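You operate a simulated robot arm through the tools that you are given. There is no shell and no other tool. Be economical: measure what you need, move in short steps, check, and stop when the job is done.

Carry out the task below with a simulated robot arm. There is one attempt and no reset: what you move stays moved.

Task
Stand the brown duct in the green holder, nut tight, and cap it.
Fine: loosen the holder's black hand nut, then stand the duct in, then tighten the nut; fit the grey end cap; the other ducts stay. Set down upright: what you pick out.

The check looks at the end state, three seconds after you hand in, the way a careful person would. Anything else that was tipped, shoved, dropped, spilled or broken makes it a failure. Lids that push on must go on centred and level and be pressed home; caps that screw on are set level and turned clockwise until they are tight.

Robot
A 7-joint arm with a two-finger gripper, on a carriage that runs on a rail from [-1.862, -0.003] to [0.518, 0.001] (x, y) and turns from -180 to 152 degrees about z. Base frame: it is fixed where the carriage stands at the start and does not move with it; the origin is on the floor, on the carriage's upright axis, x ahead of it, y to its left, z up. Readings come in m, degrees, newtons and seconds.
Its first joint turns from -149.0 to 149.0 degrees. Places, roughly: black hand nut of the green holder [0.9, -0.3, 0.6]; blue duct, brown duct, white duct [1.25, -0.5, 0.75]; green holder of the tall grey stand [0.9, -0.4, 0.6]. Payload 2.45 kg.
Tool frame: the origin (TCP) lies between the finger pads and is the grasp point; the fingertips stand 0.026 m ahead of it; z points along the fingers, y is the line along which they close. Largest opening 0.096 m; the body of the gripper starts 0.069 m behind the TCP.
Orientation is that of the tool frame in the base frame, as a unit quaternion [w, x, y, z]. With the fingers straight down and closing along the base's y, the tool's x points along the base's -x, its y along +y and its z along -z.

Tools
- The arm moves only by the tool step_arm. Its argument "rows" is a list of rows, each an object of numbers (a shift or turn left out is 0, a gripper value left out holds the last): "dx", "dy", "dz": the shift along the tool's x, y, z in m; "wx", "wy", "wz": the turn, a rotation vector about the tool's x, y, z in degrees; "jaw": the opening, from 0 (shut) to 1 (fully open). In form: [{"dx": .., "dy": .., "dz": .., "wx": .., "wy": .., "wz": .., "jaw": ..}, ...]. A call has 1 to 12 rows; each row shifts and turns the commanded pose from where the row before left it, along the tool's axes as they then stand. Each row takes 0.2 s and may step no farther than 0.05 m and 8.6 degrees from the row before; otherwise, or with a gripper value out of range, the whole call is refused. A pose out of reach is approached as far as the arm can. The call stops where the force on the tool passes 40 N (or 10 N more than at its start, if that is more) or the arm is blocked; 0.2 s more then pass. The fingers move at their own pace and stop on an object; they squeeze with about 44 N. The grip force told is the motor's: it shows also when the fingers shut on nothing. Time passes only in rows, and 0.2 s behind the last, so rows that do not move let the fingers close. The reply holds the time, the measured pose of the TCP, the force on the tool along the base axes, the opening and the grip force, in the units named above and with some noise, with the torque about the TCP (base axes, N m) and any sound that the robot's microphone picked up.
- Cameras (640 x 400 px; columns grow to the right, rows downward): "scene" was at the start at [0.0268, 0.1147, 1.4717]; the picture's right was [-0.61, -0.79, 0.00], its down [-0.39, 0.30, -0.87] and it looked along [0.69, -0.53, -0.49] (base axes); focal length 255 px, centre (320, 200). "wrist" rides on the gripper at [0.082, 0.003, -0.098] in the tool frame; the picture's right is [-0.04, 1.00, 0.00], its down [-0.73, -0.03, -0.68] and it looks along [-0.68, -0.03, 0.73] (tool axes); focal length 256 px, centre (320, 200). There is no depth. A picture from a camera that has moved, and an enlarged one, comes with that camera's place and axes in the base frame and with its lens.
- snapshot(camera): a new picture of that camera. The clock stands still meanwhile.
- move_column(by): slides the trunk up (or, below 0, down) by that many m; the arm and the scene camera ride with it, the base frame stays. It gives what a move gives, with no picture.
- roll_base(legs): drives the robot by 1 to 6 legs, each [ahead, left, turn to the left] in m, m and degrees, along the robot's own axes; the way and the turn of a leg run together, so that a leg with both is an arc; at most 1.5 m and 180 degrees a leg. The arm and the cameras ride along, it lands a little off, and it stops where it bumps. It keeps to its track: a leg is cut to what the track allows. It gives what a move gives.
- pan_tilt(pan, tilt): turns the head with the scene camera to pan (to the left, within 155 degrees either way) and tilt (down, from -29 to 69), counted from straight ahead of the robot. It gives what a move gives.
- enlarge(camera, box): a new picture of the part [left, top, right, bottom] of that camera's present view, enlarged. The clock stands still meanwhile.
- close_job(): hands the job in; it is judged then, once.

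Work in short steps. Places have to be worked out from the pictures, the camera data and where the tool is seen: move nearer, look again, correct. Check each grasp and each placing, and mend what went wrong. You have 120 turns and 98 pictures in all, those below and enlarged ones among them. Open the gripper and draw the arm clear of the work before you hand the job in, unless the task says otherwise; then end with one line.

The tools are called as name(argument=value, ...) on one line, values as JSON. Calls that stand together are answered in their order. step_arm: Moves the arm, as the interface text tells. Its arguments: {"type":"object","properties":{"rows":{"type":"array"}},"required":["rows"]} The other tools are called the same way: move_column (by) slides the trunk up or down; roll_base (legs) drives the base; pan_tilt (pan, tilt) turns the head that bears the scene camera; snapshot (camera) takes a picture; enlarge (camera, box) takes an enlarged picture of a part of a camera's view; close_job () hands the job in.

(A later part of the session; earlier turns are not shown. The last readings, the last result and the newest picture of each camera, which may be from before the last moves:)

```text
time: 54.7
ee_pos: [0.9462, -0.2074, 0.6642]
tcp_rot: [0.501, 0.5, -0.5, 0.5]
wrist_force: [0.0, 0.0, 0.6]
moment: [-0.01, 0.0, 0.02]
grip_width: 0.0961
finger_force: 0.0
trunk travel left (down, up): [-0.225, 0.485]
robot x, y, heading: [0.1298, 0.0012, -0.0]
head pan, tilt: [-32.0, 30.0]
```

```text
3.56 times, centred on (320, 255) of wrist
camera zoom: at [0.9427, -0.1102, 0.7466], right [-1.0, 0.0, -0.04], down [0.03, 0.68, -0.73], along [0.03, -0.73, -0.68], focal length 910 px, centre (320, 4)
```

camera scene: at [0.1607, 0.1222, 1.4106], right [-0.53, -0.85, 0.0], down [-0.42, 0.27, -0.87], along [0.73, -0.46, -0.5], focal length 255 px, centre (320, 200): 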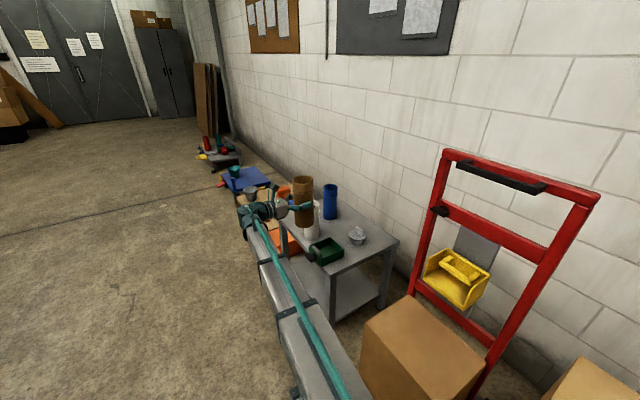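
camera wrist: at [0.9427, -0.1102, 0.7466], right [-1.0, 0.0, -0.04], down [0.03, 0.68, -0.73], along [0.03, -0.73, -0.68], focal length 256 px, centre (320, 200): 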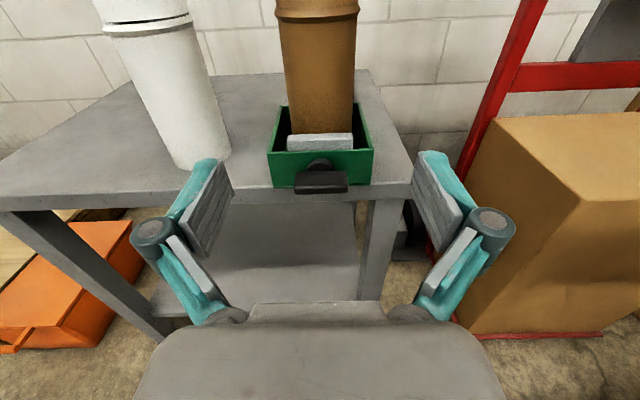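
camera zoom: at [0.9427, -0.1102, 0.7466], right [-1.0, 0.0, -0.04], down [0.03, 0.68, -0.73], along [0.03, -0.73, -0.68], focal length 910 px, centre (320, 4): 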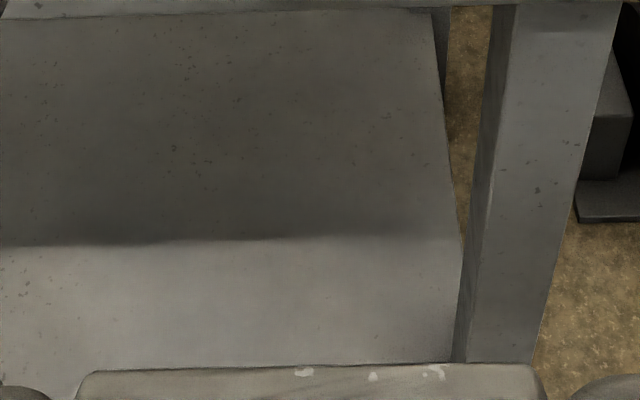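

The bar is horizontal and the plate is back. I roll +90° so the fingers close vertically, and lower.

step_arm(rows=[{"wz": 8.2}, {"wz": 8.2}, {"wz": 8.2}, {"wz": 8.2}, {"wz": 8.2}, {"wz": 8.2}, {"wz": 8.2}, {"wz": 8.2}, {"wz": 8.2}, {"wz": 8.2}, {"wz": 8.0}])

move_column(by=-0.087)

step_arm(rows=[{"dz": 0.04}, {"dz": 0.03}])

snapshot(camera="wrist")

```text
time: 57.1
ee_pos: [0.9478, -0.2095, 0.6642]
tcp_rot: [0.001, 0.002, 0.707, -0.707]
wrist_force: [0.0, 0.4, 0.8]
moment: [-0.03, 0.03, 0.0]
grip_width: 0.0959
finger_force: 0.0
trunk travel left (down, up): [-0.225, 0.485]
robot x, y, heading: [0.1278, 0.0008, -0.1]
head pan, tilt: [-32.0, 30.0]
```

```text
time: 58.4
ee_pos: [0.9475, -0.2091, 0.5775]
tcp_rot: [0.0, 0.0, -0.707, 0.707]
wrist_force: [0.6, -0.2, 0.0]
moment: [-0.04, -0.01, -0.01]
grip_width: 0.0959
finger_force: 0.1
trunk travel left (down, up): [-0.138, 0.572]
robot x, y, heading: [0.1269, -0.0005, -0.2]
head pan, tilt: [-32.0, 30.0]
```

```text
time: 59.0
ee_pos: [0.9451, -0.2784, 0.578]
tcp_rot: [0.0, -0.001, -0.707, 0.707]
wrist_force: [-0.5, 0.1, -0.1]
moment: [-0.02, 0.02, -0.01]
grip_width: 0.096
finger_force: 0.1
trunk travel left (down, up): [-0.138, 0.572]
robot x, y, heading: [0.1247, -0.0037, -0.2]
head pan, tilt: [-32.0, 30.0]
```

```text
59 pictures are left
camera wrist: at [0.8634, -0.1808, 0.574], right [0.04, 0.0, -1.0], down [0.73, 0.68, 0.03], along [0.68, -0.74, 0.03], focal length 256 px, centre (320, 200)
```

wrist: 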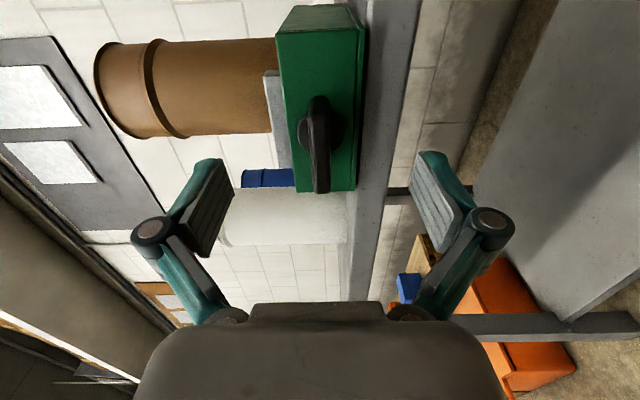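

Aligned. I partially close the fingers to stay clear of the table edge, advance to y≈-0.305 and grip the bar.

step_arm(rows=[{"jaw": 0.4}, {}, {"dy": 0.0, "dz": 0.014}, {"dz": 0.013}, {"jaw": 0}, {}, {}])

snapshot(camera="wrist")

```text
time: 60.5
ee_pos: [0.9453, -0.3051, 0.5768]
tcp_rot: [0.0, -0.001, -0.707, 0.707]
wrist_force: [1.2, 1.1, 1.3]
moment: [-0.04, 0.03, -0.03]
grip_width: 0.0117
finger_force: 38.8
trunk travel left (down, up): [-0.138, 0.572]
robot x, y, heading: [0.1285, -0.0026, -0.1]
head pan, tilt: [-32.0, 30.0]
```

```text
58 pictures are left
camera wrist: at [0.8641, -0.2083, 0.5738], right [0.04, 0.0, -1.0], down [0.73, 0.68, 0.03], along [0.68, -0.74, 0.03], focal length 256 px, centre (320, 200)
```

wrist: 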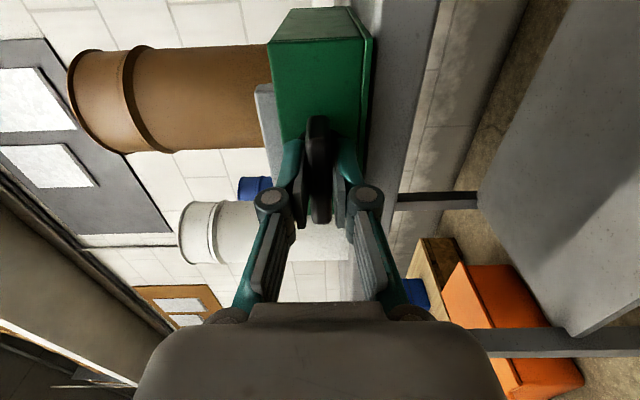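

Gripped at 11.7 mm. I turn clockwise (wz positive) 64° in steps, watching the torque about y.

step_arm(rows=[{"wz": 8}, {"wz": 8}, {"wz": 8}, {"wz": 8}, {"wz": 8}, {"wz": 8}, {"wz": 8}, {"wz": 8}])

snapshot(camera="wrist")

```text
time: 62.4
ee_pos: [0.9481, -0.3054, 0.5748]
tcp_rot: [0.374, 0.377, 0.6, -0.599]
wrist_force: [-2.6, 7.2, -17.4]
moment: [0.69, 0.01, -0.23]
grip_width: 0.012
finger_force: 39.1
trunk travel left (down, up): [-0.138, 0.572]
robot x, y, heading: [0.1292, -0.0033, -0.0]
head pan, tilt: [-32.0, 30.0]
```

```text
57 pictures are left
camera wrist: at [0.9144, -0.2081, 0.5005], right [0.92, 0.0, -0.4], down [0.3, 0.68, 0.68], along [0.27, -0.74, 0.62], focal length 256 px, centre (320, 200)
```

wrist: 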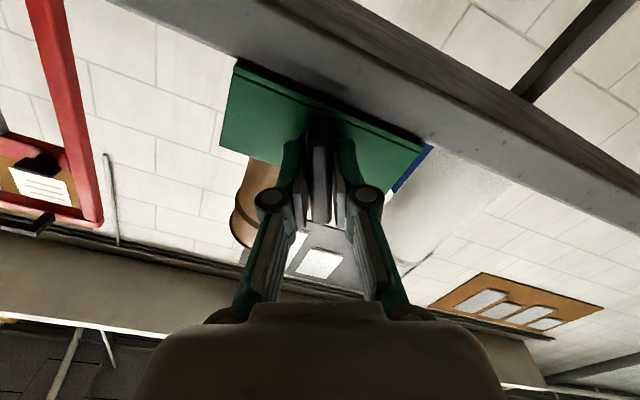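

Torque still nil; it moves freely. I continue 40° and check the torque.

step_arm(rows=[{"wz": 6}, {"wz": 6}, {"wz": 6}, {"wz": 6}])

step_arm(rows=[{"wz": 5}, {"wz": 5}])

snapshot(camera="wrist")

```text
time: 63.4
ee_pos: [0.9483, -0.3051, 0.575]
tcp_rot: [0.489, 0.493, 0.509, -0.508]
wrist_force: [-1.3, 10.0, -27.2]
moment: [-0.17, -0.02, 0.04]
grip_width: 0.0122
finger_force: 38.4
trunk travel left (down, up): [-0.138, 0.572]
robot x, y, heading: [0.1291, -0.0006, -0.0]
head pan, tilt: [-32.0, 30.0]
```

```text
time: 64.0
ee_pos: [0.9478, -0.3046, 0.5762]
tcp_rot: [0.532, 0.534, 0.465, -0.463]
wrist_force: [6.0, 10.3, -19.4]
moment: [1.2, 1.19, 0.11]
grip_width: 0.0149
finger_force: 41.1
trunk travel left (down, up): [-0.138, 0.572]
robot x, y, heading: [0.1303, -0.0005, -0.1]
head pan, tilt: [-32.0, 30.0]
```

```text
56 pictures are left
camera wrist: at [0.9625, -0.208, 0.4957], right [0.98, 0.0, 0.18], down [-0.13, 0.68, 0.73], along [-0.12, -0.74, 0.67], focal length 256 px, centre (320, 200)
```

wrist: 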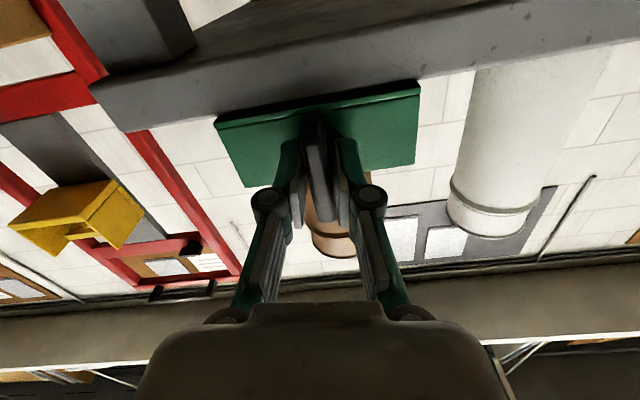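

Torque has risen to 1.2 N·m and the bar lags the fingers: the nut is binding. I add a little more to be sure it's at its stop.

step_arm(rows=[{"wz": 4}, {"wz": 4}, {}])

enlarge(camera="scene", box=[300, 135, 380, 222])

```text
time: 64.8
ee_pos: [0.9494, -0.3059, 0.5765]
tcp_rot: [0.565, 0.565, 0.425, -0.425]
wrist_force: [16.0, 8.7, -10.4]
moment: [1.33, 1.48, 0.34]
grip_width: 0.0181
finger_force: 43.6
trunk travel left (down, up): [-0.138, 0.572]
robot x, y, heading: [0.1285, -0.0027, 0.2]
head pan, tilt: [-32.0, 30.0]
```

```text
4.60 times, centred on (340, 178) of scene
camera zoom: at [0.1621, 0.1223, 1.1586], right [-0.53, -0.85, 0.0], down [-0.42, 0.27, -0.87], along [0.73, -0.46, -0.5], focal length 1174 px, centre (228, 299)
```

zoom: 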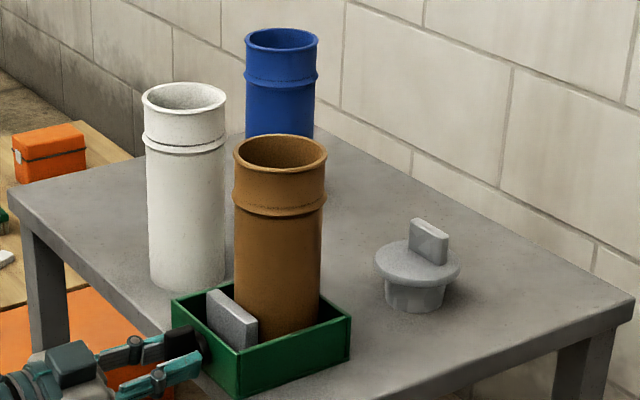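

The plate presses the duct, which stands upright against the far wall. I open, withdraw and raise the trunk.

step_arm(rows=[{"wz": -6}, {"wz": -6}, {"jaw": 0.5}, {}, {}, {"dz": -0.03}, {"dz": -0.04}, {"dz": -0.04}, {"wz": -4}, {}])

snapshot(camera="wrist")

move_column(by=0.4)

```text
time: 67.0
ee_pos: [0.9476, -0.1961, 0.5779]
tcp_rot: [-0.499, -0.501, -0.499, 0.501]
wrist_force: [-0.6, 0.4, -0.2]
moment: [0.01, 0.01, -0.03]
grip_width: 0.0481
finger_force: 0.0
trunk travel left (down, up): [-0.138, 0.572]
robot x, y, heading: [0.1268, -0.0018, -0.1]
head pan, tilt: [-32.0, 30.0]
```

```text
54 pictures are left
camera wrist: at [0.9496, -0.0985, 0.4949], right [1.0, 0.0, 0.04], down [-0.03, 0.68, 0.73], along [-0.03, -0.73, 0.68], focal length 256 px, centre (320, 200)
```

wrist: 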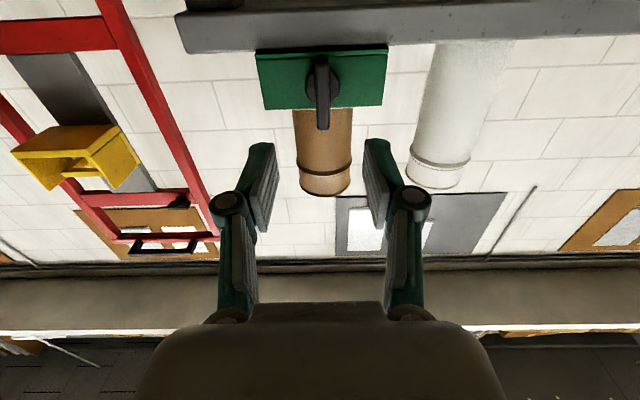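

```text
time: 70.8
ee_pos: [0.9471, -0.1958, 0.9759]
tcp_rot: [-0.5, -0.501, -0.498, 0.501]
wrist_force: [0.0, -0.3, 0.1]
moment: [-0.02, 0.01, -0.02]
grip_width: 0.0481
finger_force: 0.0
trunk travel left (down, up): [-0.538, 0.172]
robot x, y, heading: [0.1294, 0.0004, -0.1]
head pan, tilt: [-32.0, 30.0]
```

Nut bar is back upright. Now I turn the tool to point down, closing along y for the cap's tab.

step_arm(rows=[{"wy": 8.2, "jaw": 1}, {"wy": 8.2}, {"wy": 8.2}, {"wy": 8.2}, {"wy": 8.2}, {"wy": 8.2}, {"wy": 8.2}, {"wy": 8.2}, {"wy": 8.2}, {"wy": 8.2}, {"wy": 8.0}])

snapshot(camera="wrist")

snapshot(camera="scene")

```text
time: 73.2
ee_pos: [0.9455, -0.1961, 0.9766]
tcp_rot: [-0.001, 0.708, 0.706, 0.0]
wrist_force: [-0.3, -0.5, 0.8]
moment: [-0.03, 0.01, 0.02]
grip_width: 0.0961
finger_force: 0.1
trunk travel left (down, up): [-0.538, 0.172]
robot x, y, heading: [0.1301, -0.0045, -0.1]
head pan, tilt: [-32.0, 30.0]
```

```text
53 pictures are left
camera wrist: at [0.9499, -0.1156, 1.0751], right [1.0, -0.04, 0.0], down [-0.03, -0.73, 0.68], along [-0.03, -0.68, -0.74], focal length 256 px, centre (320, 200)
```

wrist: 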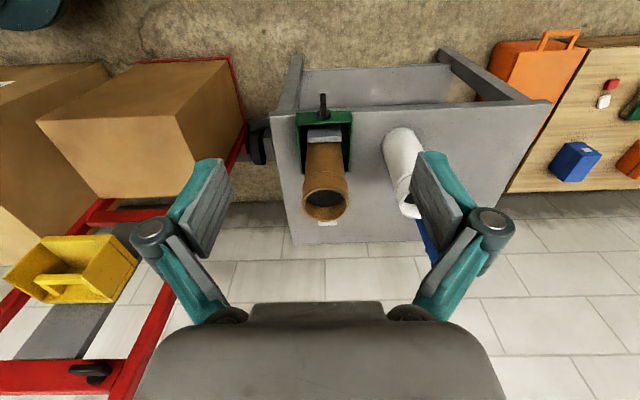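

```text
52 pictures are left
camera scene: at [0.1604, 0.1223, 1.5586], right [-0.53, -0.85, 0.0], down [-0.42, 0.27, -0.87], along [0.73, -0.46, -0.5], focal length 255 px, centre (320, 200)
```

scene: 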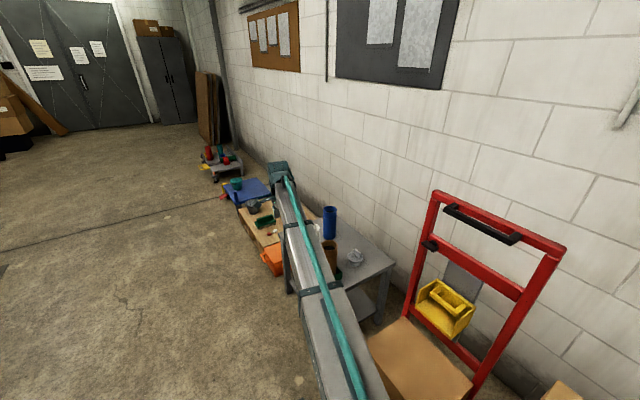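

The duct now hides the cap from here. I drive 0.12 m ahead for reach, roll the tool -90° and move over the cap's place near (0.943,-0.585).

roll_base(legs=[[0.12, 0, 0]])

step_arm(rows=[{"wz": -8.2}, {"wz": -8.2}, {"wz": -8.2}, {"wz": -8.2}, {"wz": -8.2}, {"wz": -8.2}, {"wz": -8.2}, {"wz": -8.2}, {"wz": -8.2}, {"wz": -8.2}, {"wz": -8.0}])

step_arm(rows=[{"dy": -0.045, "dx": 0.02}, {"dy": -0.045, "dx": 0.02}, {"dy": -0.045, "dx": 0.02}, {"dy": -0.045, "dx": 0.02}, {"dy": -0.045, "dx": 0.02}, {"dy": -0.045, "dx": 0.02}, {"dy": -0.045, "dx": 0.02}, {"dy": -0.045, "dx": 0.02}, {"dy": -0.03, "dx": 0.01}, {}])

snapshot(camera="wrist")

```text
time: 74.4
ee_pos: [1.0669, -0.1954, 0.9764]
tcp_rot: [-0.001, 0.707, 0.707, 0.0]
wrist_force: [0.7, -0.3, 0.4]
moment: [0.02, -0.04, 0.01]
grip_width: 0.0963
finger_force: 0.0
trunk travel left (down, up): [-0.538, 0.172]
robot x, y, heading: [0.2457, -0.0003, -0.1]
head pan, tilt: [-32.0, 30.0]
```

```text
time: 76.8
ee_pos: [1.0649, -0.1958, 0.9751]
tcp_rot: [-0.001, 0.0, 1.0, 0.0]
wrist_force: [0.1, 0.1, -0.4]
moment: [0.01, -0.01, 0.0]
grip_width: 0.0961
finger_force: 0.1
trunk travel left (down, up): [-0.538, 0.172]
robot x, y, heading: [0.2459, 0.0004, -0.2]
head pan, tilt: [-32.0, 30.0]
```

```text
time: 79.0
ee_pos: [0.8949, -0.5854, 0.976]
tcp_rot: [0.0, 0.0, 1.0, -0.001]
wrist_force: [0.0, -0.4, 0.8]
moment: [0.0, 0.02, -0.01]
grip_width: 0.0961
finger_force: 0.1
trunk travel left (down, up): [-0.538, 0.172]
robot x, y, heading: [0.2454, -0.0016, -0.1]
head pan, tilt: [-32.0, 30.0]
```

```text
51 pictures are left
camera wrist: at [0.8123, -0.5821, 1.0746], right [0.04, 1.0, 0.0], down [0.73, -0.03, 0.68], along [0.68, -0.03, -0.73], focal length 256 px, centre (320, 200)
```

wrist: 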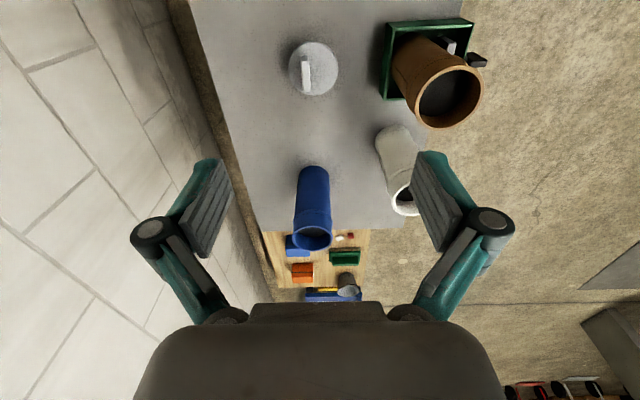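

The tab runs along x and seems off-centre on the flange. I enlarge the cap to measure it.

enlarge(camera="wrist", box=[275, 30, 355, 110])

enlarge(camera="wrist", box=[370, 10, 490, 130])

```text
5.00 times, centred on (315, 70) of wrist
camera zoom: at [0.8123, -0.5821, 1.0746], right [0.04, 1.0, 0.0], down [0.73, -0.03, 0.68], along [0.68, -0.03, -0.73], focal length 1280 px, centre (345, 850)
```

zoom: 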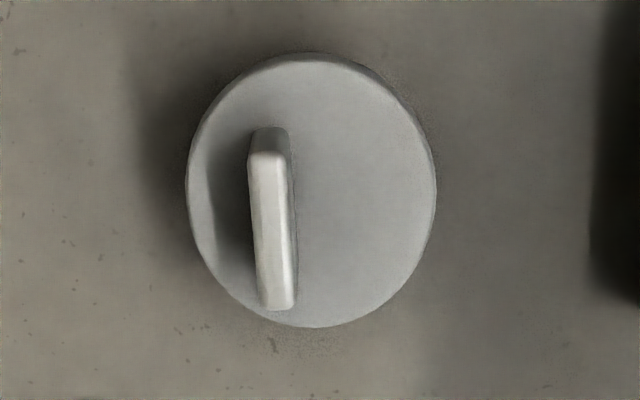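

```text
3.33 times, centred on (430, 70) of wrist
camera zoom: at [0.8123, -0.5821, 1.0746], right [0.04, 1.0, 0.0], down [0.73, -0.03, 0.68], along [0.68, -0.03, -0.73], focal length 853 px, centre (-47, 633)
```

zoom: 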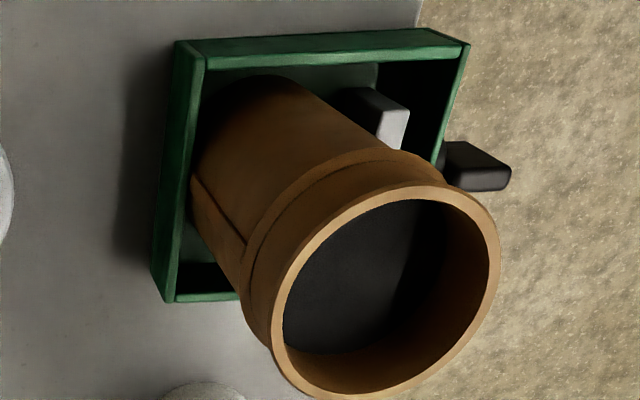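

Cap centre ≈(0.951,-0.599), Ø0.088; tab parallel to x, 50×12×32 mm, offset 13 mm toward -y (tab at y≈-0.6125). I move over the tab and lower to z≈0.72.

step_arm(rows=[{"dx": -0.03, "dy": -0.013}, {"dx": -0.028, "dy": -0.014}, {}])

move_column(by=-0.25)

snapshot(camera="wrist")

enlarge(camera="scene", box=[270, 120, 430, 240])

```text
time: 79.8
ee_pos: [0.953, -0.6118, 0.9764]
tcp_rot: [0.0, 0.001, 1.0, 0.0]
wrist_force: [-0.9, 0.1, 0.3]
moment: [0.02, -0.02, -0.02]
grip_width: 0.0962
finger_force: 0.1
trunk travel left (down, up): [-0.538, 0.172]
robot x, y, heading: [0.2451, 0.0016, 0.1]
head pan, tilt: [-32.0, 30.0]
```

```text
time: 82.4
ee_pos: [0.9522, -0.6117, 0.7273]
tcp_rot: [-0.001, 0.001, 1.0, 0.0]
wrist_force: [0.1, -0.8, -1.1]
moment: [-0.02, -0.03, 0.0]
grip_width: 0.0957
finger_force: 0.0
trunk travel left (down, up): [-0.288, 0.422]
robot x, y, heading: [0.2448, 0.0018, 0.0]
head pan, tilt: [-32.0, 30.0]
```

```text
48 pictures are left
camera wrist: at [0.8708, -0.6091, 0.8256], right [0.04, 1.0, 0.0], down [0.73, -0.03, 0.68], along [0.68, -0.03, -0.73], focal length 256 px, centre (320, 200)
```

wrist: 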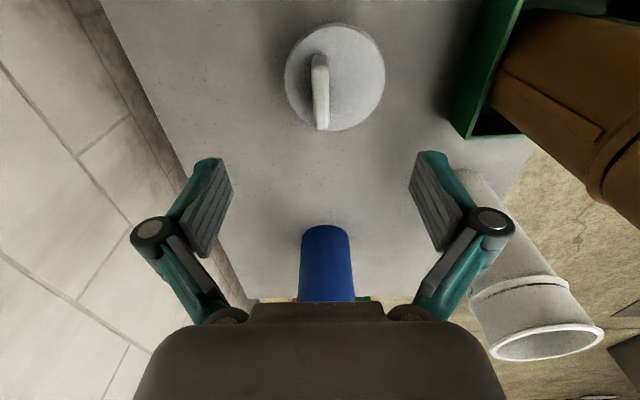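

```text
3.33 times, centred on (350, 180) of scene
camera zoom: at [0.2792, 0.1225, 1.3086], right [-0.53, -0.85, 0.0], down [-0.42, 0.27, -0.87], along [0.73, -0.46, -0.5], focal length 851 px, centre (220, 267)
```

zoom: 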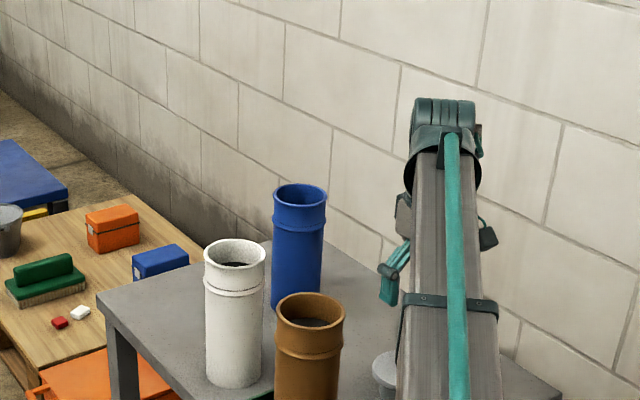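

Alignment confirmed (tab y≈-0.612, x≈0.950). I lower onto the tab, the last part by arm with force watch.

move_column(by=-0.075)

step_arm(rows=[{"dx": 0.002}, {"dz": 0.01}, {"dz": 0.007}, {"dz": 0.005}])

snapshot(camera="wrist")

```text
time: 83.5
ee_pos: [0.9528, -0.6114, 0.6523]
tcp_rot: [0.0, 0.001, 1.0, -0.001]
wrist_force: [-0.2, -0.4, 0.2]
moment: [0.0, 0.04, -0.04]
grip_width: 0.0959
finger_force: 0.0
trunk travel left (down, up): [-0.213, 0.497]
robot x, y, heading: [0.2477, 0.002, -0.0]
head pan, tilt: [-32.0, 30.0]
```

```text
time: 84.5
ee_pos: [0.9518, -0.6116, 0.6302]
tcp_rot: [0.0, 0.001, 1.0, 0.0]
wrist_force: [-0.3, 0.0, 0.0]
moment: [0.0, -0.01, -0.01]
grip_width: 0.096
finger_force: 0.0
trunk travel left (down, up): [-0.213, 0.497]
robot x, y, heading: [0.249, -0.0023, -0.1]
head pan, tilt: [-32.0, 30.0]
```

```text
46 pictures are left
camera wrist: at [0.869, -0.609, 0.729], right [0.04, 1.0, 0.0], down [0.73, -0.03, 0.68], along [0.68, -0.03, -0.73], focal length 256 px, centre (320, 200)
```

wrist: 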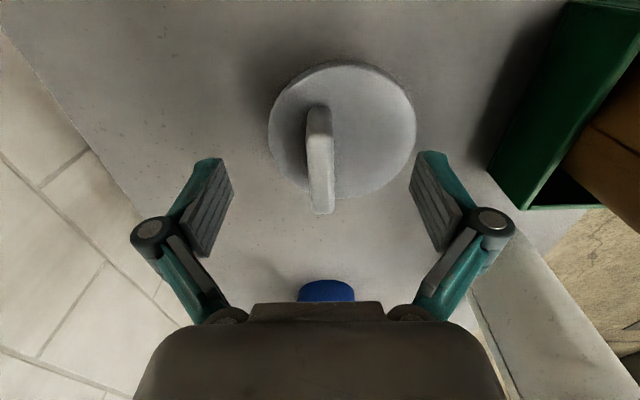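

Fingertips straddle the tab about 9 mm above the flange. I lower 4 mm and close.

step_arm(rows=[{"dz": 0.004}, {"jaw": 0}, {}, {}, {}, {}, {}])

snapshot(camera="wrist")

```text
time: 86.1
ee_pos: [0.9516, -0.6118, 0.626]
tcp_rot: [0.0, 0.002, 1.0, 0.0]
wrist_force: [0.9, 0.2, 0.7]
moment: [-0.02, 0.02, 0.02]
grip_width: 0.0122
finger_force: 38.9
trunk travel left (down, up): [-0.213, 0.497]
robot x, y, heading: [0.2446, 0.0019, 0.2]
head pan, tilt: [-32.0, 30.0]
```

```text
45 pictures are left
camera wrist: at [0.8691, -0.6094, 0.7248], right [0.04, 1.0, 0.0], down [0.73, -0.03, 0.68], along [0.68, -0.03, -0.73], focal length 256 px, centre (320, 200)
```

wrist: 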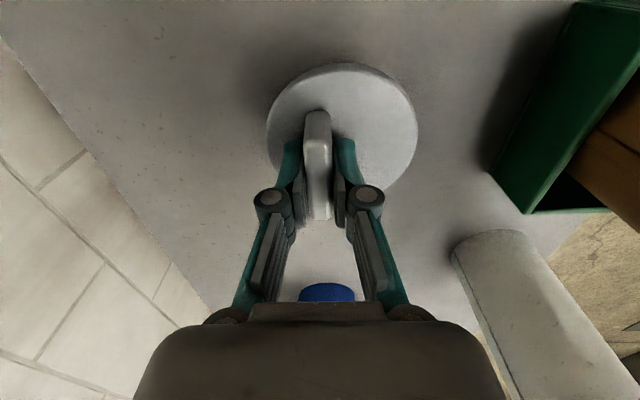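

Tab gripped (12.2 mm). Cap centre relative to the TCP: about (-0.003, +0.012). I lift and move partway to view the duct's rim.

move_column(by=0.3)

step_arm(rows=[{"dy": 0.03}, {"dy": 0.02}, {}])

snapshot(camera="wrist")

enlarge(camera="wrist", box=[400, 20, 560, 150])

```text
time: 89.1
ee_pos: [0.9521, -0.6113, 0.927]
tcp_rot: [0.0, 0.001, 1.0, -0.001]
wrist_force: [-0.2, -0.5, 0.2]
moment: [0.03, -0.02, 0.01]
grip_width: 0.0
finger_force: 28.8
trunk travel left (down, up): [-0.513, 0.197]
robot x, y, heading: [0.2451, 0.0023, 0.3]
head pan, tilt: [-32.0, 30.0]
```

```text
time: 89.9
ee_pos: [0.9528, -0.5616, 0.9267]
tcp_rot: [0.0, 0.001, 1.0, 0.0]
wrist_force: [-0.1, -0.5, -0.7]
moment: [-0.01, 0.01, -0.01]
grip_width: 0.0
finger_force: 28.1
trunk travel left (down, up): [-0.513, 0.197]
robot x, y, heading: [0.247, -0.0017, -0.0]
head pan, tilt: [-32.0, 30.0]
```

```text
44 pictures are left
camera wrist: at [0.8699, -0.5593, 1.0253], right [0.04, 1.0, 0.0], down [0.73, -0.03, 0.68], along [0.68, -0.03, -0.73], focal length 256 px, centre (320, 200)
```

wrist: 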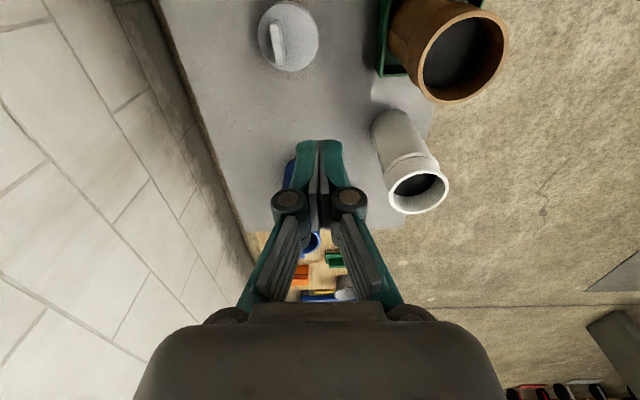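

```text
3.08 times, centred on (480, 85) of wrist
camera zoom: at [0.8699, -0.5593, 1.0253], right [0.04, 1.0, 0.0], down [0.73, -0.03, 0.68], along [0.68, -0.03, -0.73], focal length 788 px, centre (-172, 554)
```

zoom: 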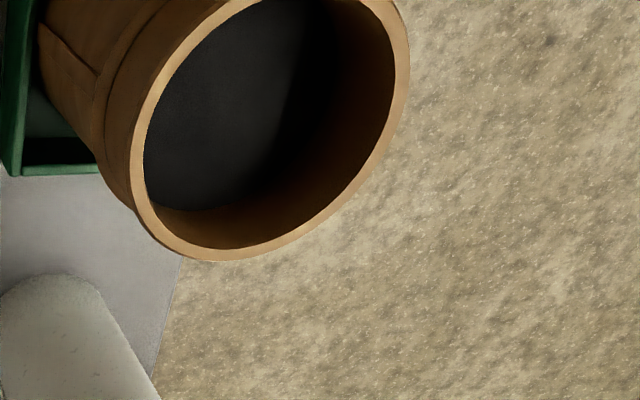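

The tab slipped out during the lift (jaw at 0); the cap is still on the table. I look at its present state closely.

enlarge(camera="wrist", box=[248, 0, 338, 80])

enlarge(camera="scene", box=[280, 140, 420, 270])

```text
5.00 times, centred on (293, 40) of wrist
camera zoom: at [0.8699, -0.5593, 1.0253], right [0.04, 1.0, 0.0], down [0.73, -0.03, 0.68], along [0.68, -0.03, -0.73], focal length 1280 px, centre (455, 1000)
```

zoom: 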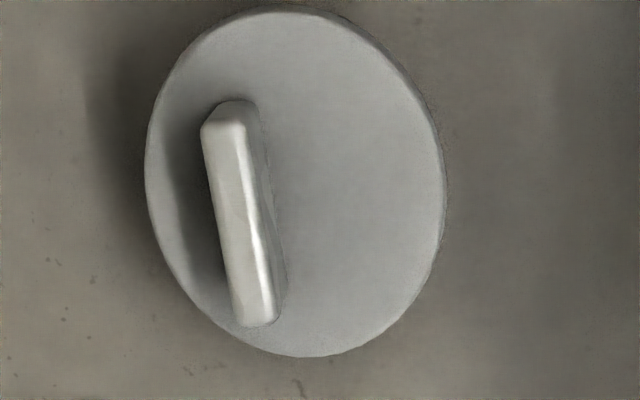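

```text
3.08 times, centred on (350, 205) of scene
camera zoom: at [0.2793, 0.1226, 1.5336], right [-0.53, -0.85, 0.0], down [-0.42, 0.27, -0.87], along [0.73, -0.46, -0.5], focal length 786 px, centre (228, 185)
```

zoom: 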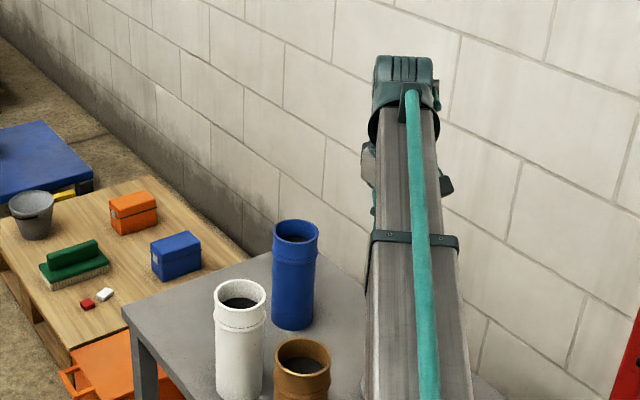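

The cap stands level but has shifted slightly (tab now ≈(0.953,-0.620), turned ~2°). I reopen, realign above it and look before gripping deeper.

step_arm(rows=[{"jaw": 0.6, "dy": -0.03}, {"dy": -0.029, "wz": -2.3}, {}])

move_column(by=-0.22)

snapshot(camera="wrist")

```text
time: 90.7
ee_pos: [0.9516, -0.619, 0.9278]
tcp_rot: [0.0, -0.019, 1.0, 0.001]
wrist_force: [0.2, 0.1, -0.3]
moment: [0.01, -0.03, 0.03]
grip_width: 0.0579
finger_force: 0.2
trunk travel left (down, up): [-0.513, 0.197]
robot x, y, heading: [0.2468, 0.0017, -0.1]
head pan, tilt: [-32.0, 30.0]
```

```text
time: 93.0
ee_pos: [0.9515, -0.621, 0.7071]
tcp_rot: [0.0, -0.019, 1.0, 0.0]
wrist_force: [0.2, -0.2, 0.3]
moment: [0.03, 0.0, 0.0]
grip_width: 0.0577
finger_force: 0.1
trunk travel left (down, up): [-0.293, 0.417]
robot x, y, heading: [0.2478, -0.0021, 0.1]
head pan, tilt: [-32.0, 30.0]
```

```text
40 pictures are left
camera wrist: at [0.8691, -0.6212, 0.8056], right [0.0, 1.0, 0.0], down [0.73, 0.0, 0.68], along [0.68, 0.0, -0.73], focal length 256 px, centre (320, 200)
```

wrist: 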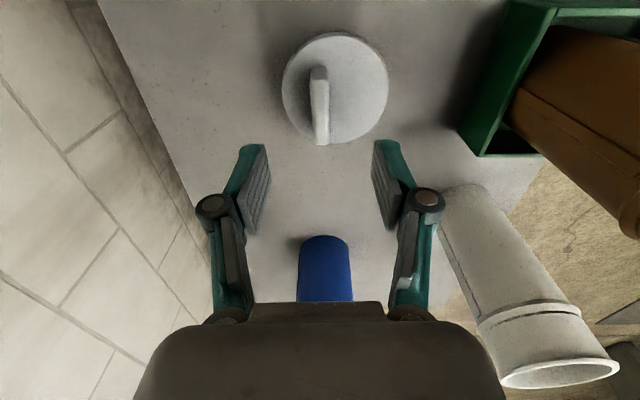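

Tab is centred under the tool at y≈-0.621. I lower until the fingertips are about touching the flange, then close and hold.

move_column(by=-0.065)

step_arm(rows=[{"dz": 0.008, "dx": 0.002}, {"dz": 0.006}, {"dz": 0.003}, {"dz": 0.002}, {"dz": 0.002}])

```text
time: 94.1
ee_pos: [0.9514, -0.6204, 0.6424]
tcp_rot: [0.001, -0.019, 1.0, 0.0]
wrist_force: [-0.6, 0.3, -0.5]
moment: [-0.03, 0.01, 0.0]
grip_width: 0.0574
finger_force: 0.0
trunk travel left (down, up): [-0.228, 0.482]
robot x, y, heading: [0.2519, 0.0023, -0.1]
head pan, tilt: [-32.0, 30.0]
```

```text
time: 95.3
ee_pos: [0.9512, -0.6208, 0.6212]
tcp_rot: [0.0, -0.019, 1.0, 0.0]
wrist_force: [-0.8, 0.2, -1.3]
moment: [0.0, -0.01, 0.02]
grip_width: 0.0576
finger_force: 0.0
trunk travel left (down, up): [-0.228, 0.482]
robot x, y, heading: [0.2491, 0.0007, -0.2]
head pan, tilt: [-32.0, 30.0]
```

No contact yet; I go on in 2 mm steps to find the flange.

step_arm(rows=[{"dz": 0.002}, {"dz": 0.002}, {"dz": 0.002}])

snapshot(camera="wrist")

```text
time: 96.1
ee_pos: [0.9495, -0.6193, 0.6168]
tcp_rot: [0.0, -0.019, 1.0, 0.0]
wrist_force: [2.1, 2.9, 11.1]
moment: [0.44, -0.04, -0.05]
grip_width: 0.0637
finger_force: 4.2
trunk travel left (down, up): [-0.228, 0.482]
robot x, y, heading: [0.2469, -0.0022, -0.3]
head pan, tilt: [-32.0, 30.0]
```

```text
39 pictures are left
camera wrist: at [0.8667, -0.6204, 0.7153], right [0.0, 1.0, 0.0], down [0.73, 0.0, 0.68], along [0.68, 0.0, -0.73], focal length 256 px, centre (320, 200)
```

wrist: 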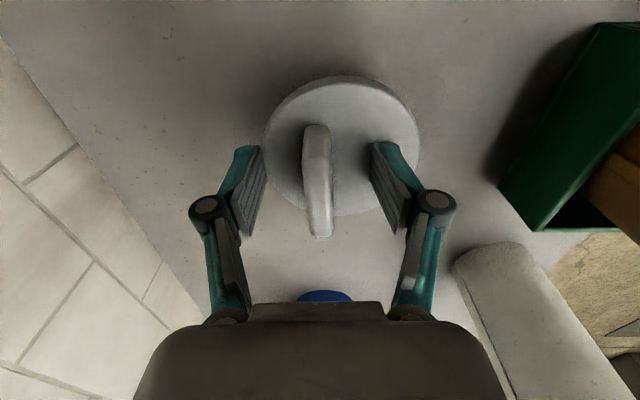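

Contact at TCP z≈0.617. I back off 2 mm and close fully.

step_arm(rows=[{"dz": -0.003}, {"jaw": 0}, {}, {}, {}, {}, {}])

step_arm(rows=[{"dz": -0.004}, {"dz": -0.004}, {"dz": -0.004}])

snapshot(camera="wrist")

```text
time: 97.4
ee_pos: [0.9482, -0.622, 0.6226]
tcp_rot: [0.001, -0.018, 1.0, -0.003]
wrist_force: [-2.1, 2.2, 17.2]
moment: [0.23, 0.26, 0.07]
grip_width: 0.0121
finger_force: 39.1
trunk travel left (down, up): [-0.228, 0.482]
robot x, y, heading: [0.2452, -0.0014, -0.0]
head pan, tilt: [-32.0, 30.0]
stopped in row 6: the force on the tool passed its limit at 41 N (the readings are from after the stop); the commanded pose is now the measured one
```

```text
time: 98.2
ee_pos: [0.9491, -0.6215, 0.6309]
tcp_rot: [-0.001, -0.018, 1.0, -0.001]
wrist_force: [0.6, 0.3, -0.3]
moment: [-0.01, -0.02, 0.02]
grip_width: 0.0122
finger_force: 38.7
trunk travel left (down, up): [-0.228, 0.482]
robot x, y, heading: [0.2459, 0.0026, -0.0]
head pan, tilt: [-32.0, 30.0]
```

```text
38 pictures are left
camera wrist: at [0.8663, -0.6225, 0.7296], right [0.0, 1.0, 0.0], down [0.73, 0.0, 0.68], along [0.68, -0.01, -0.73], focal length 256 px, centre (320, 200)
```

wrist: 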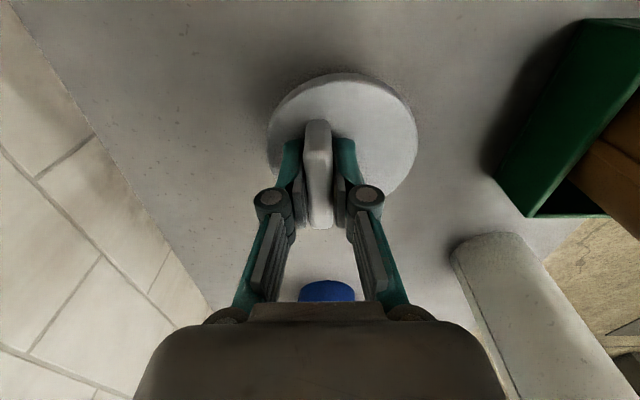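

The flange appears ~9 mm raised, so the cap is lifted. I lift gently by arm and check.

step_arm(rows=[{"dz": -0.01}, {"dz": -0.015}, {"dz": -0.015}, {"dz": -0.02}, {"dz": -0.02}, {"dz": -0.02}])

snapshot(camera="wrist")

```text
time: 99.6
ee_pos: [0.9472, -0.6211, 0.7337]
tcp_rot: [0.001, -0.019, 1.0, -0.002]
wrist_force: [0.5, 0.6, -0.1]
moment: [-0.01, -0.03, 0.0]
grip_width: 0.0119
finger_force: 39.2
trunk travel left (down, up): [-0.228, 0.482]
robot x, y, heading: [0.2488, 0.0002, -0.5]
head pan, tilt: [-32.0, 30.0]
```

```text
37 pictures are left
camera wrist: at [0.8654, -0.6216, 0.831], right [0.0, 1.0, 0.0], down [0.73, 0.0, 0.68], along [0.68, -0.01, -0.73], focal length 256 px, centre (320, 200)
```

wrist: 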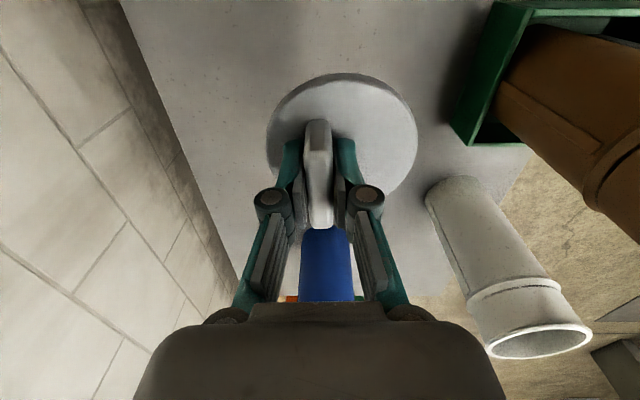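

The cap is held steadily. I lift further gently.

step_arm(rows=[{"dz": -0.02}, {"dz": -0.02}, {"dz": -0.02}, {"dz": -0.02}, {"dz": -0.02}, {"dz": -0.02}, {"dz": -0.02}, {"dz": -0.02}, {}])

snapshot(camera="wrist")

enlarge(camera="wrist", box=[250, 50, 440, 220])

```text
time: 101.6
ee_pos: [0.9492, -0.6225, 0.8919]
tcp_rot: [0.001, -0.018, 1.0, -0.002]
wrist_force: [-0.6, 0.7, -0.1]
moment: [-0.05, -0.01, -0.03]
grip_width: 0.0122
finger_force: 39.3
trunk travel left (down, up): [-0.228, 0.482]
robot x, y, heading: [0.2493, -0.0011, -0.4]
head pan, tilt: [-32.0, 30.0]
```

```text
36 pictures are left
camera wrist: at [0.8657, -0.6228, 0.9894], right [0.0, 1.0, 0.0], down [0.73, 0.0, 0.68], along [0.68, -0.01, -0.73], focal length 256 px, centre (320, 200)
```

wrist: 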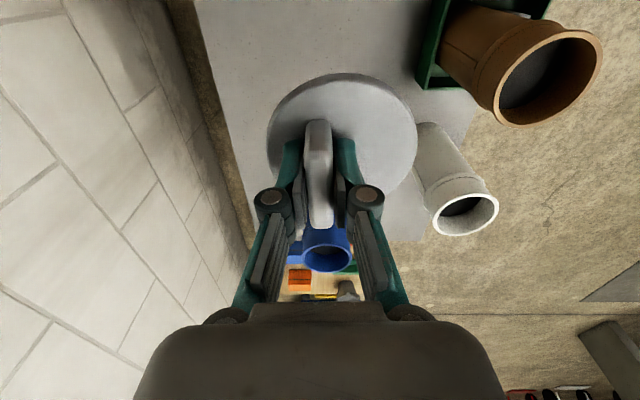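

```text
2.35 times, centred on (345, 135) of wrist
camera zoom: at [0.8657, -0.6228, 0.9894], right [0.0, 1.0, 0.0], down [0.73, 0.0, 0.68], along [0.68, -0.01, -0.73], focal length 602 px, centre (261, 353)
```

zoom: 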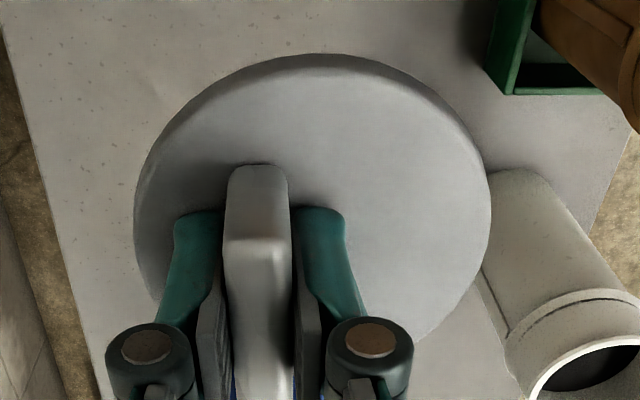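

Cap centre rel. TCP ≈(-0.001,+0.012). Now I enlarge the duct's rim from this pose to fix its centre.

enlarge(camera="wrist", box=[480, 15, 620, 135])

```text
3.33 times, centred on (550, 75) of wrist
camera zoom: at [0.8657, -0.6228, 0.9894], right [0.0, 1.0, 0.0], down [0.73, 0.0, 0.68], along [0.68, -0.01, -0.73], focal length 853 px, centre (-447, 617)
```

zoom: 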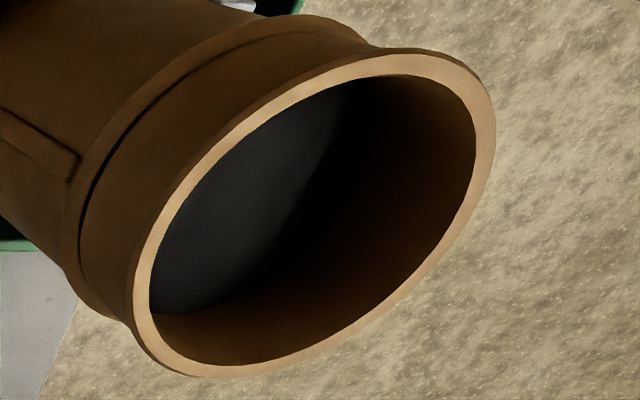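

I judge the duct's rim centre ≈(0.946,-0.425), z≈0.756. I carry the cap over it, then stop with its spigot well above the rim and check concentricity.

step_arm(rows=[{"dy": 0.03}, {"dy": 0.03}, {"dy": 0.03}, {"dy": 0.03}, {"dy": 0.03, "dx": -0.003}, {"dy": 0.02, "dx": -0.0025}, {"dy": 0.016}, {"dz": 0.015}, {"dz": 0.015}, {}])

snapshot(camera="wrist")

snapshot(camera="scene")

```text
time: 103.8
ee_pos: [0.9482, -0.4359, 0.8567]
tcp_rot: [-0.001, -0.018, 1.0, -0.002]
wrist_force: [0.6, 0.0, -0.8]
moment: [0.0, -0.03, -0.04]
grip_width: 0.0121
finger_force: 38.4
out of reach, approached as far as the arm can: row 7
trunk travel left (down, up): [-0.228, 0.482]
robot x, y, heading: [0.2469, 0.0041, -0.2]
head pan, tilt: [-32.0, 30.0]
```

```text
33 pictures are left
camera wrist: at [0.8662, -0.4367, 0.9554], right [0.0, 1.0, 0.0], down [0.73, 0.0, 0.68], along [0.68, -0.01, -0.73], focal length 256 px, centre (320, 200)
```

wrist: 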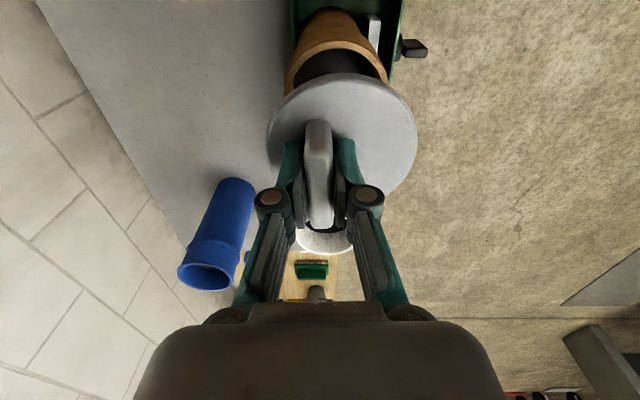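

```text
32 pictures are left
camera scene: at [0.2794, 0.1224, 1.2486], right [-0.53, -0.85, 0.0], down [-0.42, 0.27, -0.87], along [0.73, -0.46, -0.5], focal length 255 px, centre (320, 200)
```

scene: 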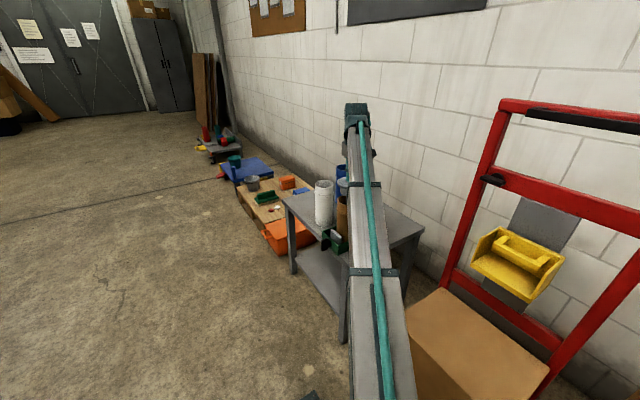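

I enlarge the cap and rim region to compare their centres.

enlarge(camera="wrist", box=[255, 0, 435, 120])

```text
3.33 times, centred on (345, 60) of wrist
camera zoom: at [0.8662, -0.4367, 0.9554], right [0.0, 1.0, 0.0], down [0.73, 0.0, 0.68], along [0.68, -0.01, -0.73], focal length 853 px, centre (237, 667)
```

zoom: 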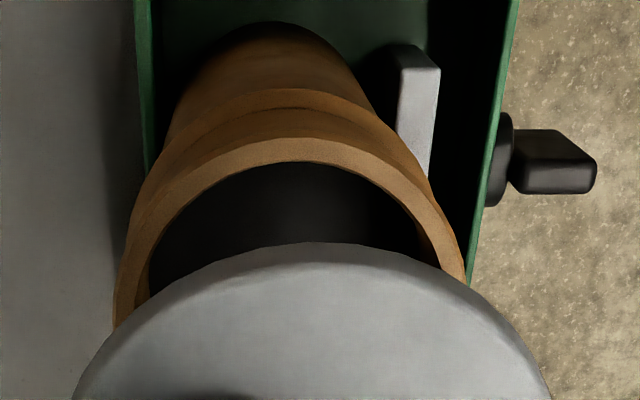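

By circle fits, the rim centre is ≈(0.947,-0.426) and the cap centre ≈(0.947,-0.426): concentric. I lower in small steps with force watch.

step_arm(rows=[{"dz": 0.01}, {"dz": 0.01}, {"dz": 0.006}, {"dz": 0.005}, {"dz": 0.004}, {"dz": 0.004}])

enlarge(camera="wrist", box=[255, 0, 435, 120])

```text
time: 105.2
ee_pos: [0.9486, -0.4367, 0.8185]
tcp_rot: [0.001, -0.018, 1.0, -0.002]
wrist_force: [0.1, 0.3, -0.4]
moment: [-0.04, 0.0, 0.01]
grip_width: 0.0117
finger_force: 39.2
trunk travel left (down, up): [-0.228, 0.482]
robot x, y, heading: [0.249, 0.0015, 0.0]
head pan, tilt: [-32.0, 30.0]
```

```text
3.33 times, centred on (345, 60) of wrist
camera zoom: at [0.8658, -0.4369, 0.9171], right [0.0, 1.0, 0.0], down [0.73, 0.0, 0.68], along [0.68, -0.01, -0.73], focal length 853 px, centre (237, 667)
```

zoom: 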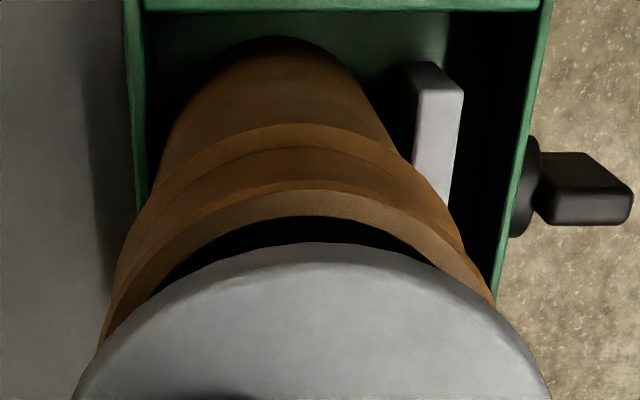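

No contact yet; spigot should be at the rim. I continue in 3–4 mm steps.

step_arm(rows=[{"dz": 0.004}, {"dz": 0.004}, {"dz": 0.003}])

step_arm(rows=[{"dz": 0.003}, {"dz": 0.003}, {"dz": 0.003}])

enlarge(camera="wrist", box=[255, 0, 435, 120])

```text
time: 106.0
ee_pos: [0.9491, -0.4368, 0.8073]
tcp_rot: [0.001, -0.019, 1.0, -0.003]
wrist_force: [-0.5, 0.2, -0.1]
moment: [0.01, 0.0, 0.0]
grip_width: 0.0121
finger_force: 38.9
trunk travel left (down, up): [-0.228, 0.482]
robot x, y, heading: [0.2496, 0.0037, -0.1]
head pan, tilt: [-32.0, 30.0]
```

```text
time: 106.8
ee_pos: [0.9477, -0.4378, 0.7989]
tcp_rot: [0.0, -0.019, 1.0, -0.001]
wrist_force: [0.5, 0.2, -0.8]
moment: [0.04, -0.01, -0.02]
grip_width: 0.0122
finger_force: 38.7
trunk travel left (down, up): [-0.228, 0.482]
robot x, y, heading: [0.2449, -0.0002, -0.1]
head pan, tilt: [-32.0, 30.0]
```

```text
3.33 times, centred on (345, 60) of wrist
camera zoom: at [0.8659, -0.4376, 0.8963], right [0.0, 1.0, 0.0], down [0.73, 0.0, 0.68], along [0.68, -0.01, -0.73], focal length 853 px, centre (237, 667)
```

zoom: 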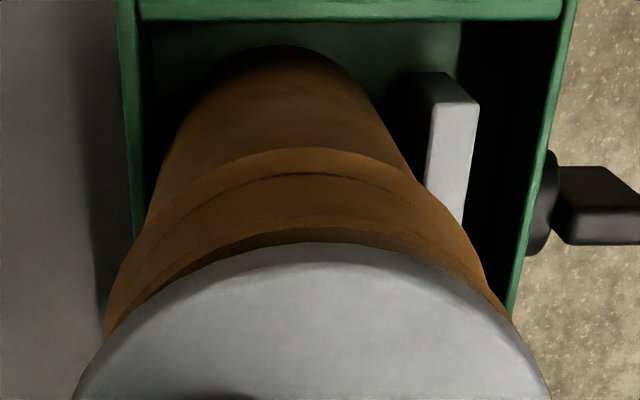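

Going in freely with the flange just above the rim. I lower to contact in 2 mm steps.

step_arm(rows=[{"dz": 0.002}, {"dz": 0.002}, {"dz": 0.002}, {"dz": 0.002}])

step_arm(rows=[{"dz": 0.0015}, {"dz": 0.0015}, {"dz": 0.0015}])

enlarge(camera="wrist", box=[255, 0, 435, 120])

```text
time: 107.8
ee_pos: [0.9479, -0.4388, 0.7923]
tcp_rot: [0.002, -0.018, 1.0, -0.002]
wrist_force: [1.9, -1.2, 9.9]
moment: [0.06, -0.03, 0.0]
grip_width: 0.0121
finger_force: 39.2
trunk travel left (down, up): [-0.228, 0.482]
robot x, y, heading: [0.2496, 0.0031, -0.1]
head pan, tilt: [-32.0, 30.0]
```

```text
time: 108.6
ee_pos: [0.9478, -0.4376, 0.7921]
tcp_rot: [0.004, -0.019, 1.0, -0.004]
wrist_force: [-2.7, 1.4, 20.9]
moment: [0.04, 0.44, -0.02]
grip_width: 0.0122
finger_force: 39.0
trunk travel left (down, up): [-0.228, 0.482]
robot x, y, heading: [0.2459, 0.0036, -0.2]
head pan, tilt: [-32.0, 30.0]
stopped in row 3: the force on the tool passed its limit at 42 N (the readings are from after the stop); the commanded pose is now the measured one
```

```text
3.33 times, centred on (345, 60) of wrist
camera zoom: at [0.8653, -0.4374, 0.8896], right [0.0, 1.0, -0.01], down [0.73, 0.0, 0.68], along [0.68, -0.01, -0.73], focal length 853 px, centre (237, 667)
```

zoom: 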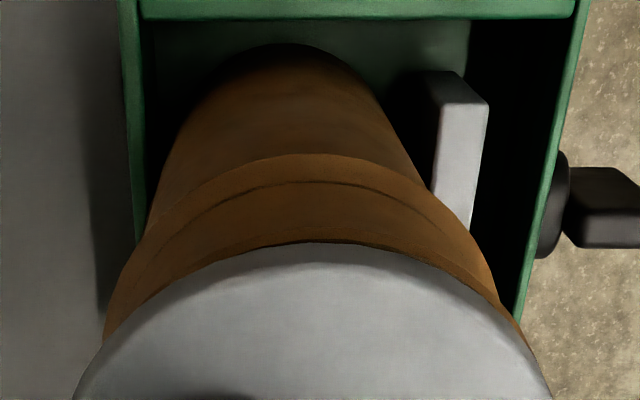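

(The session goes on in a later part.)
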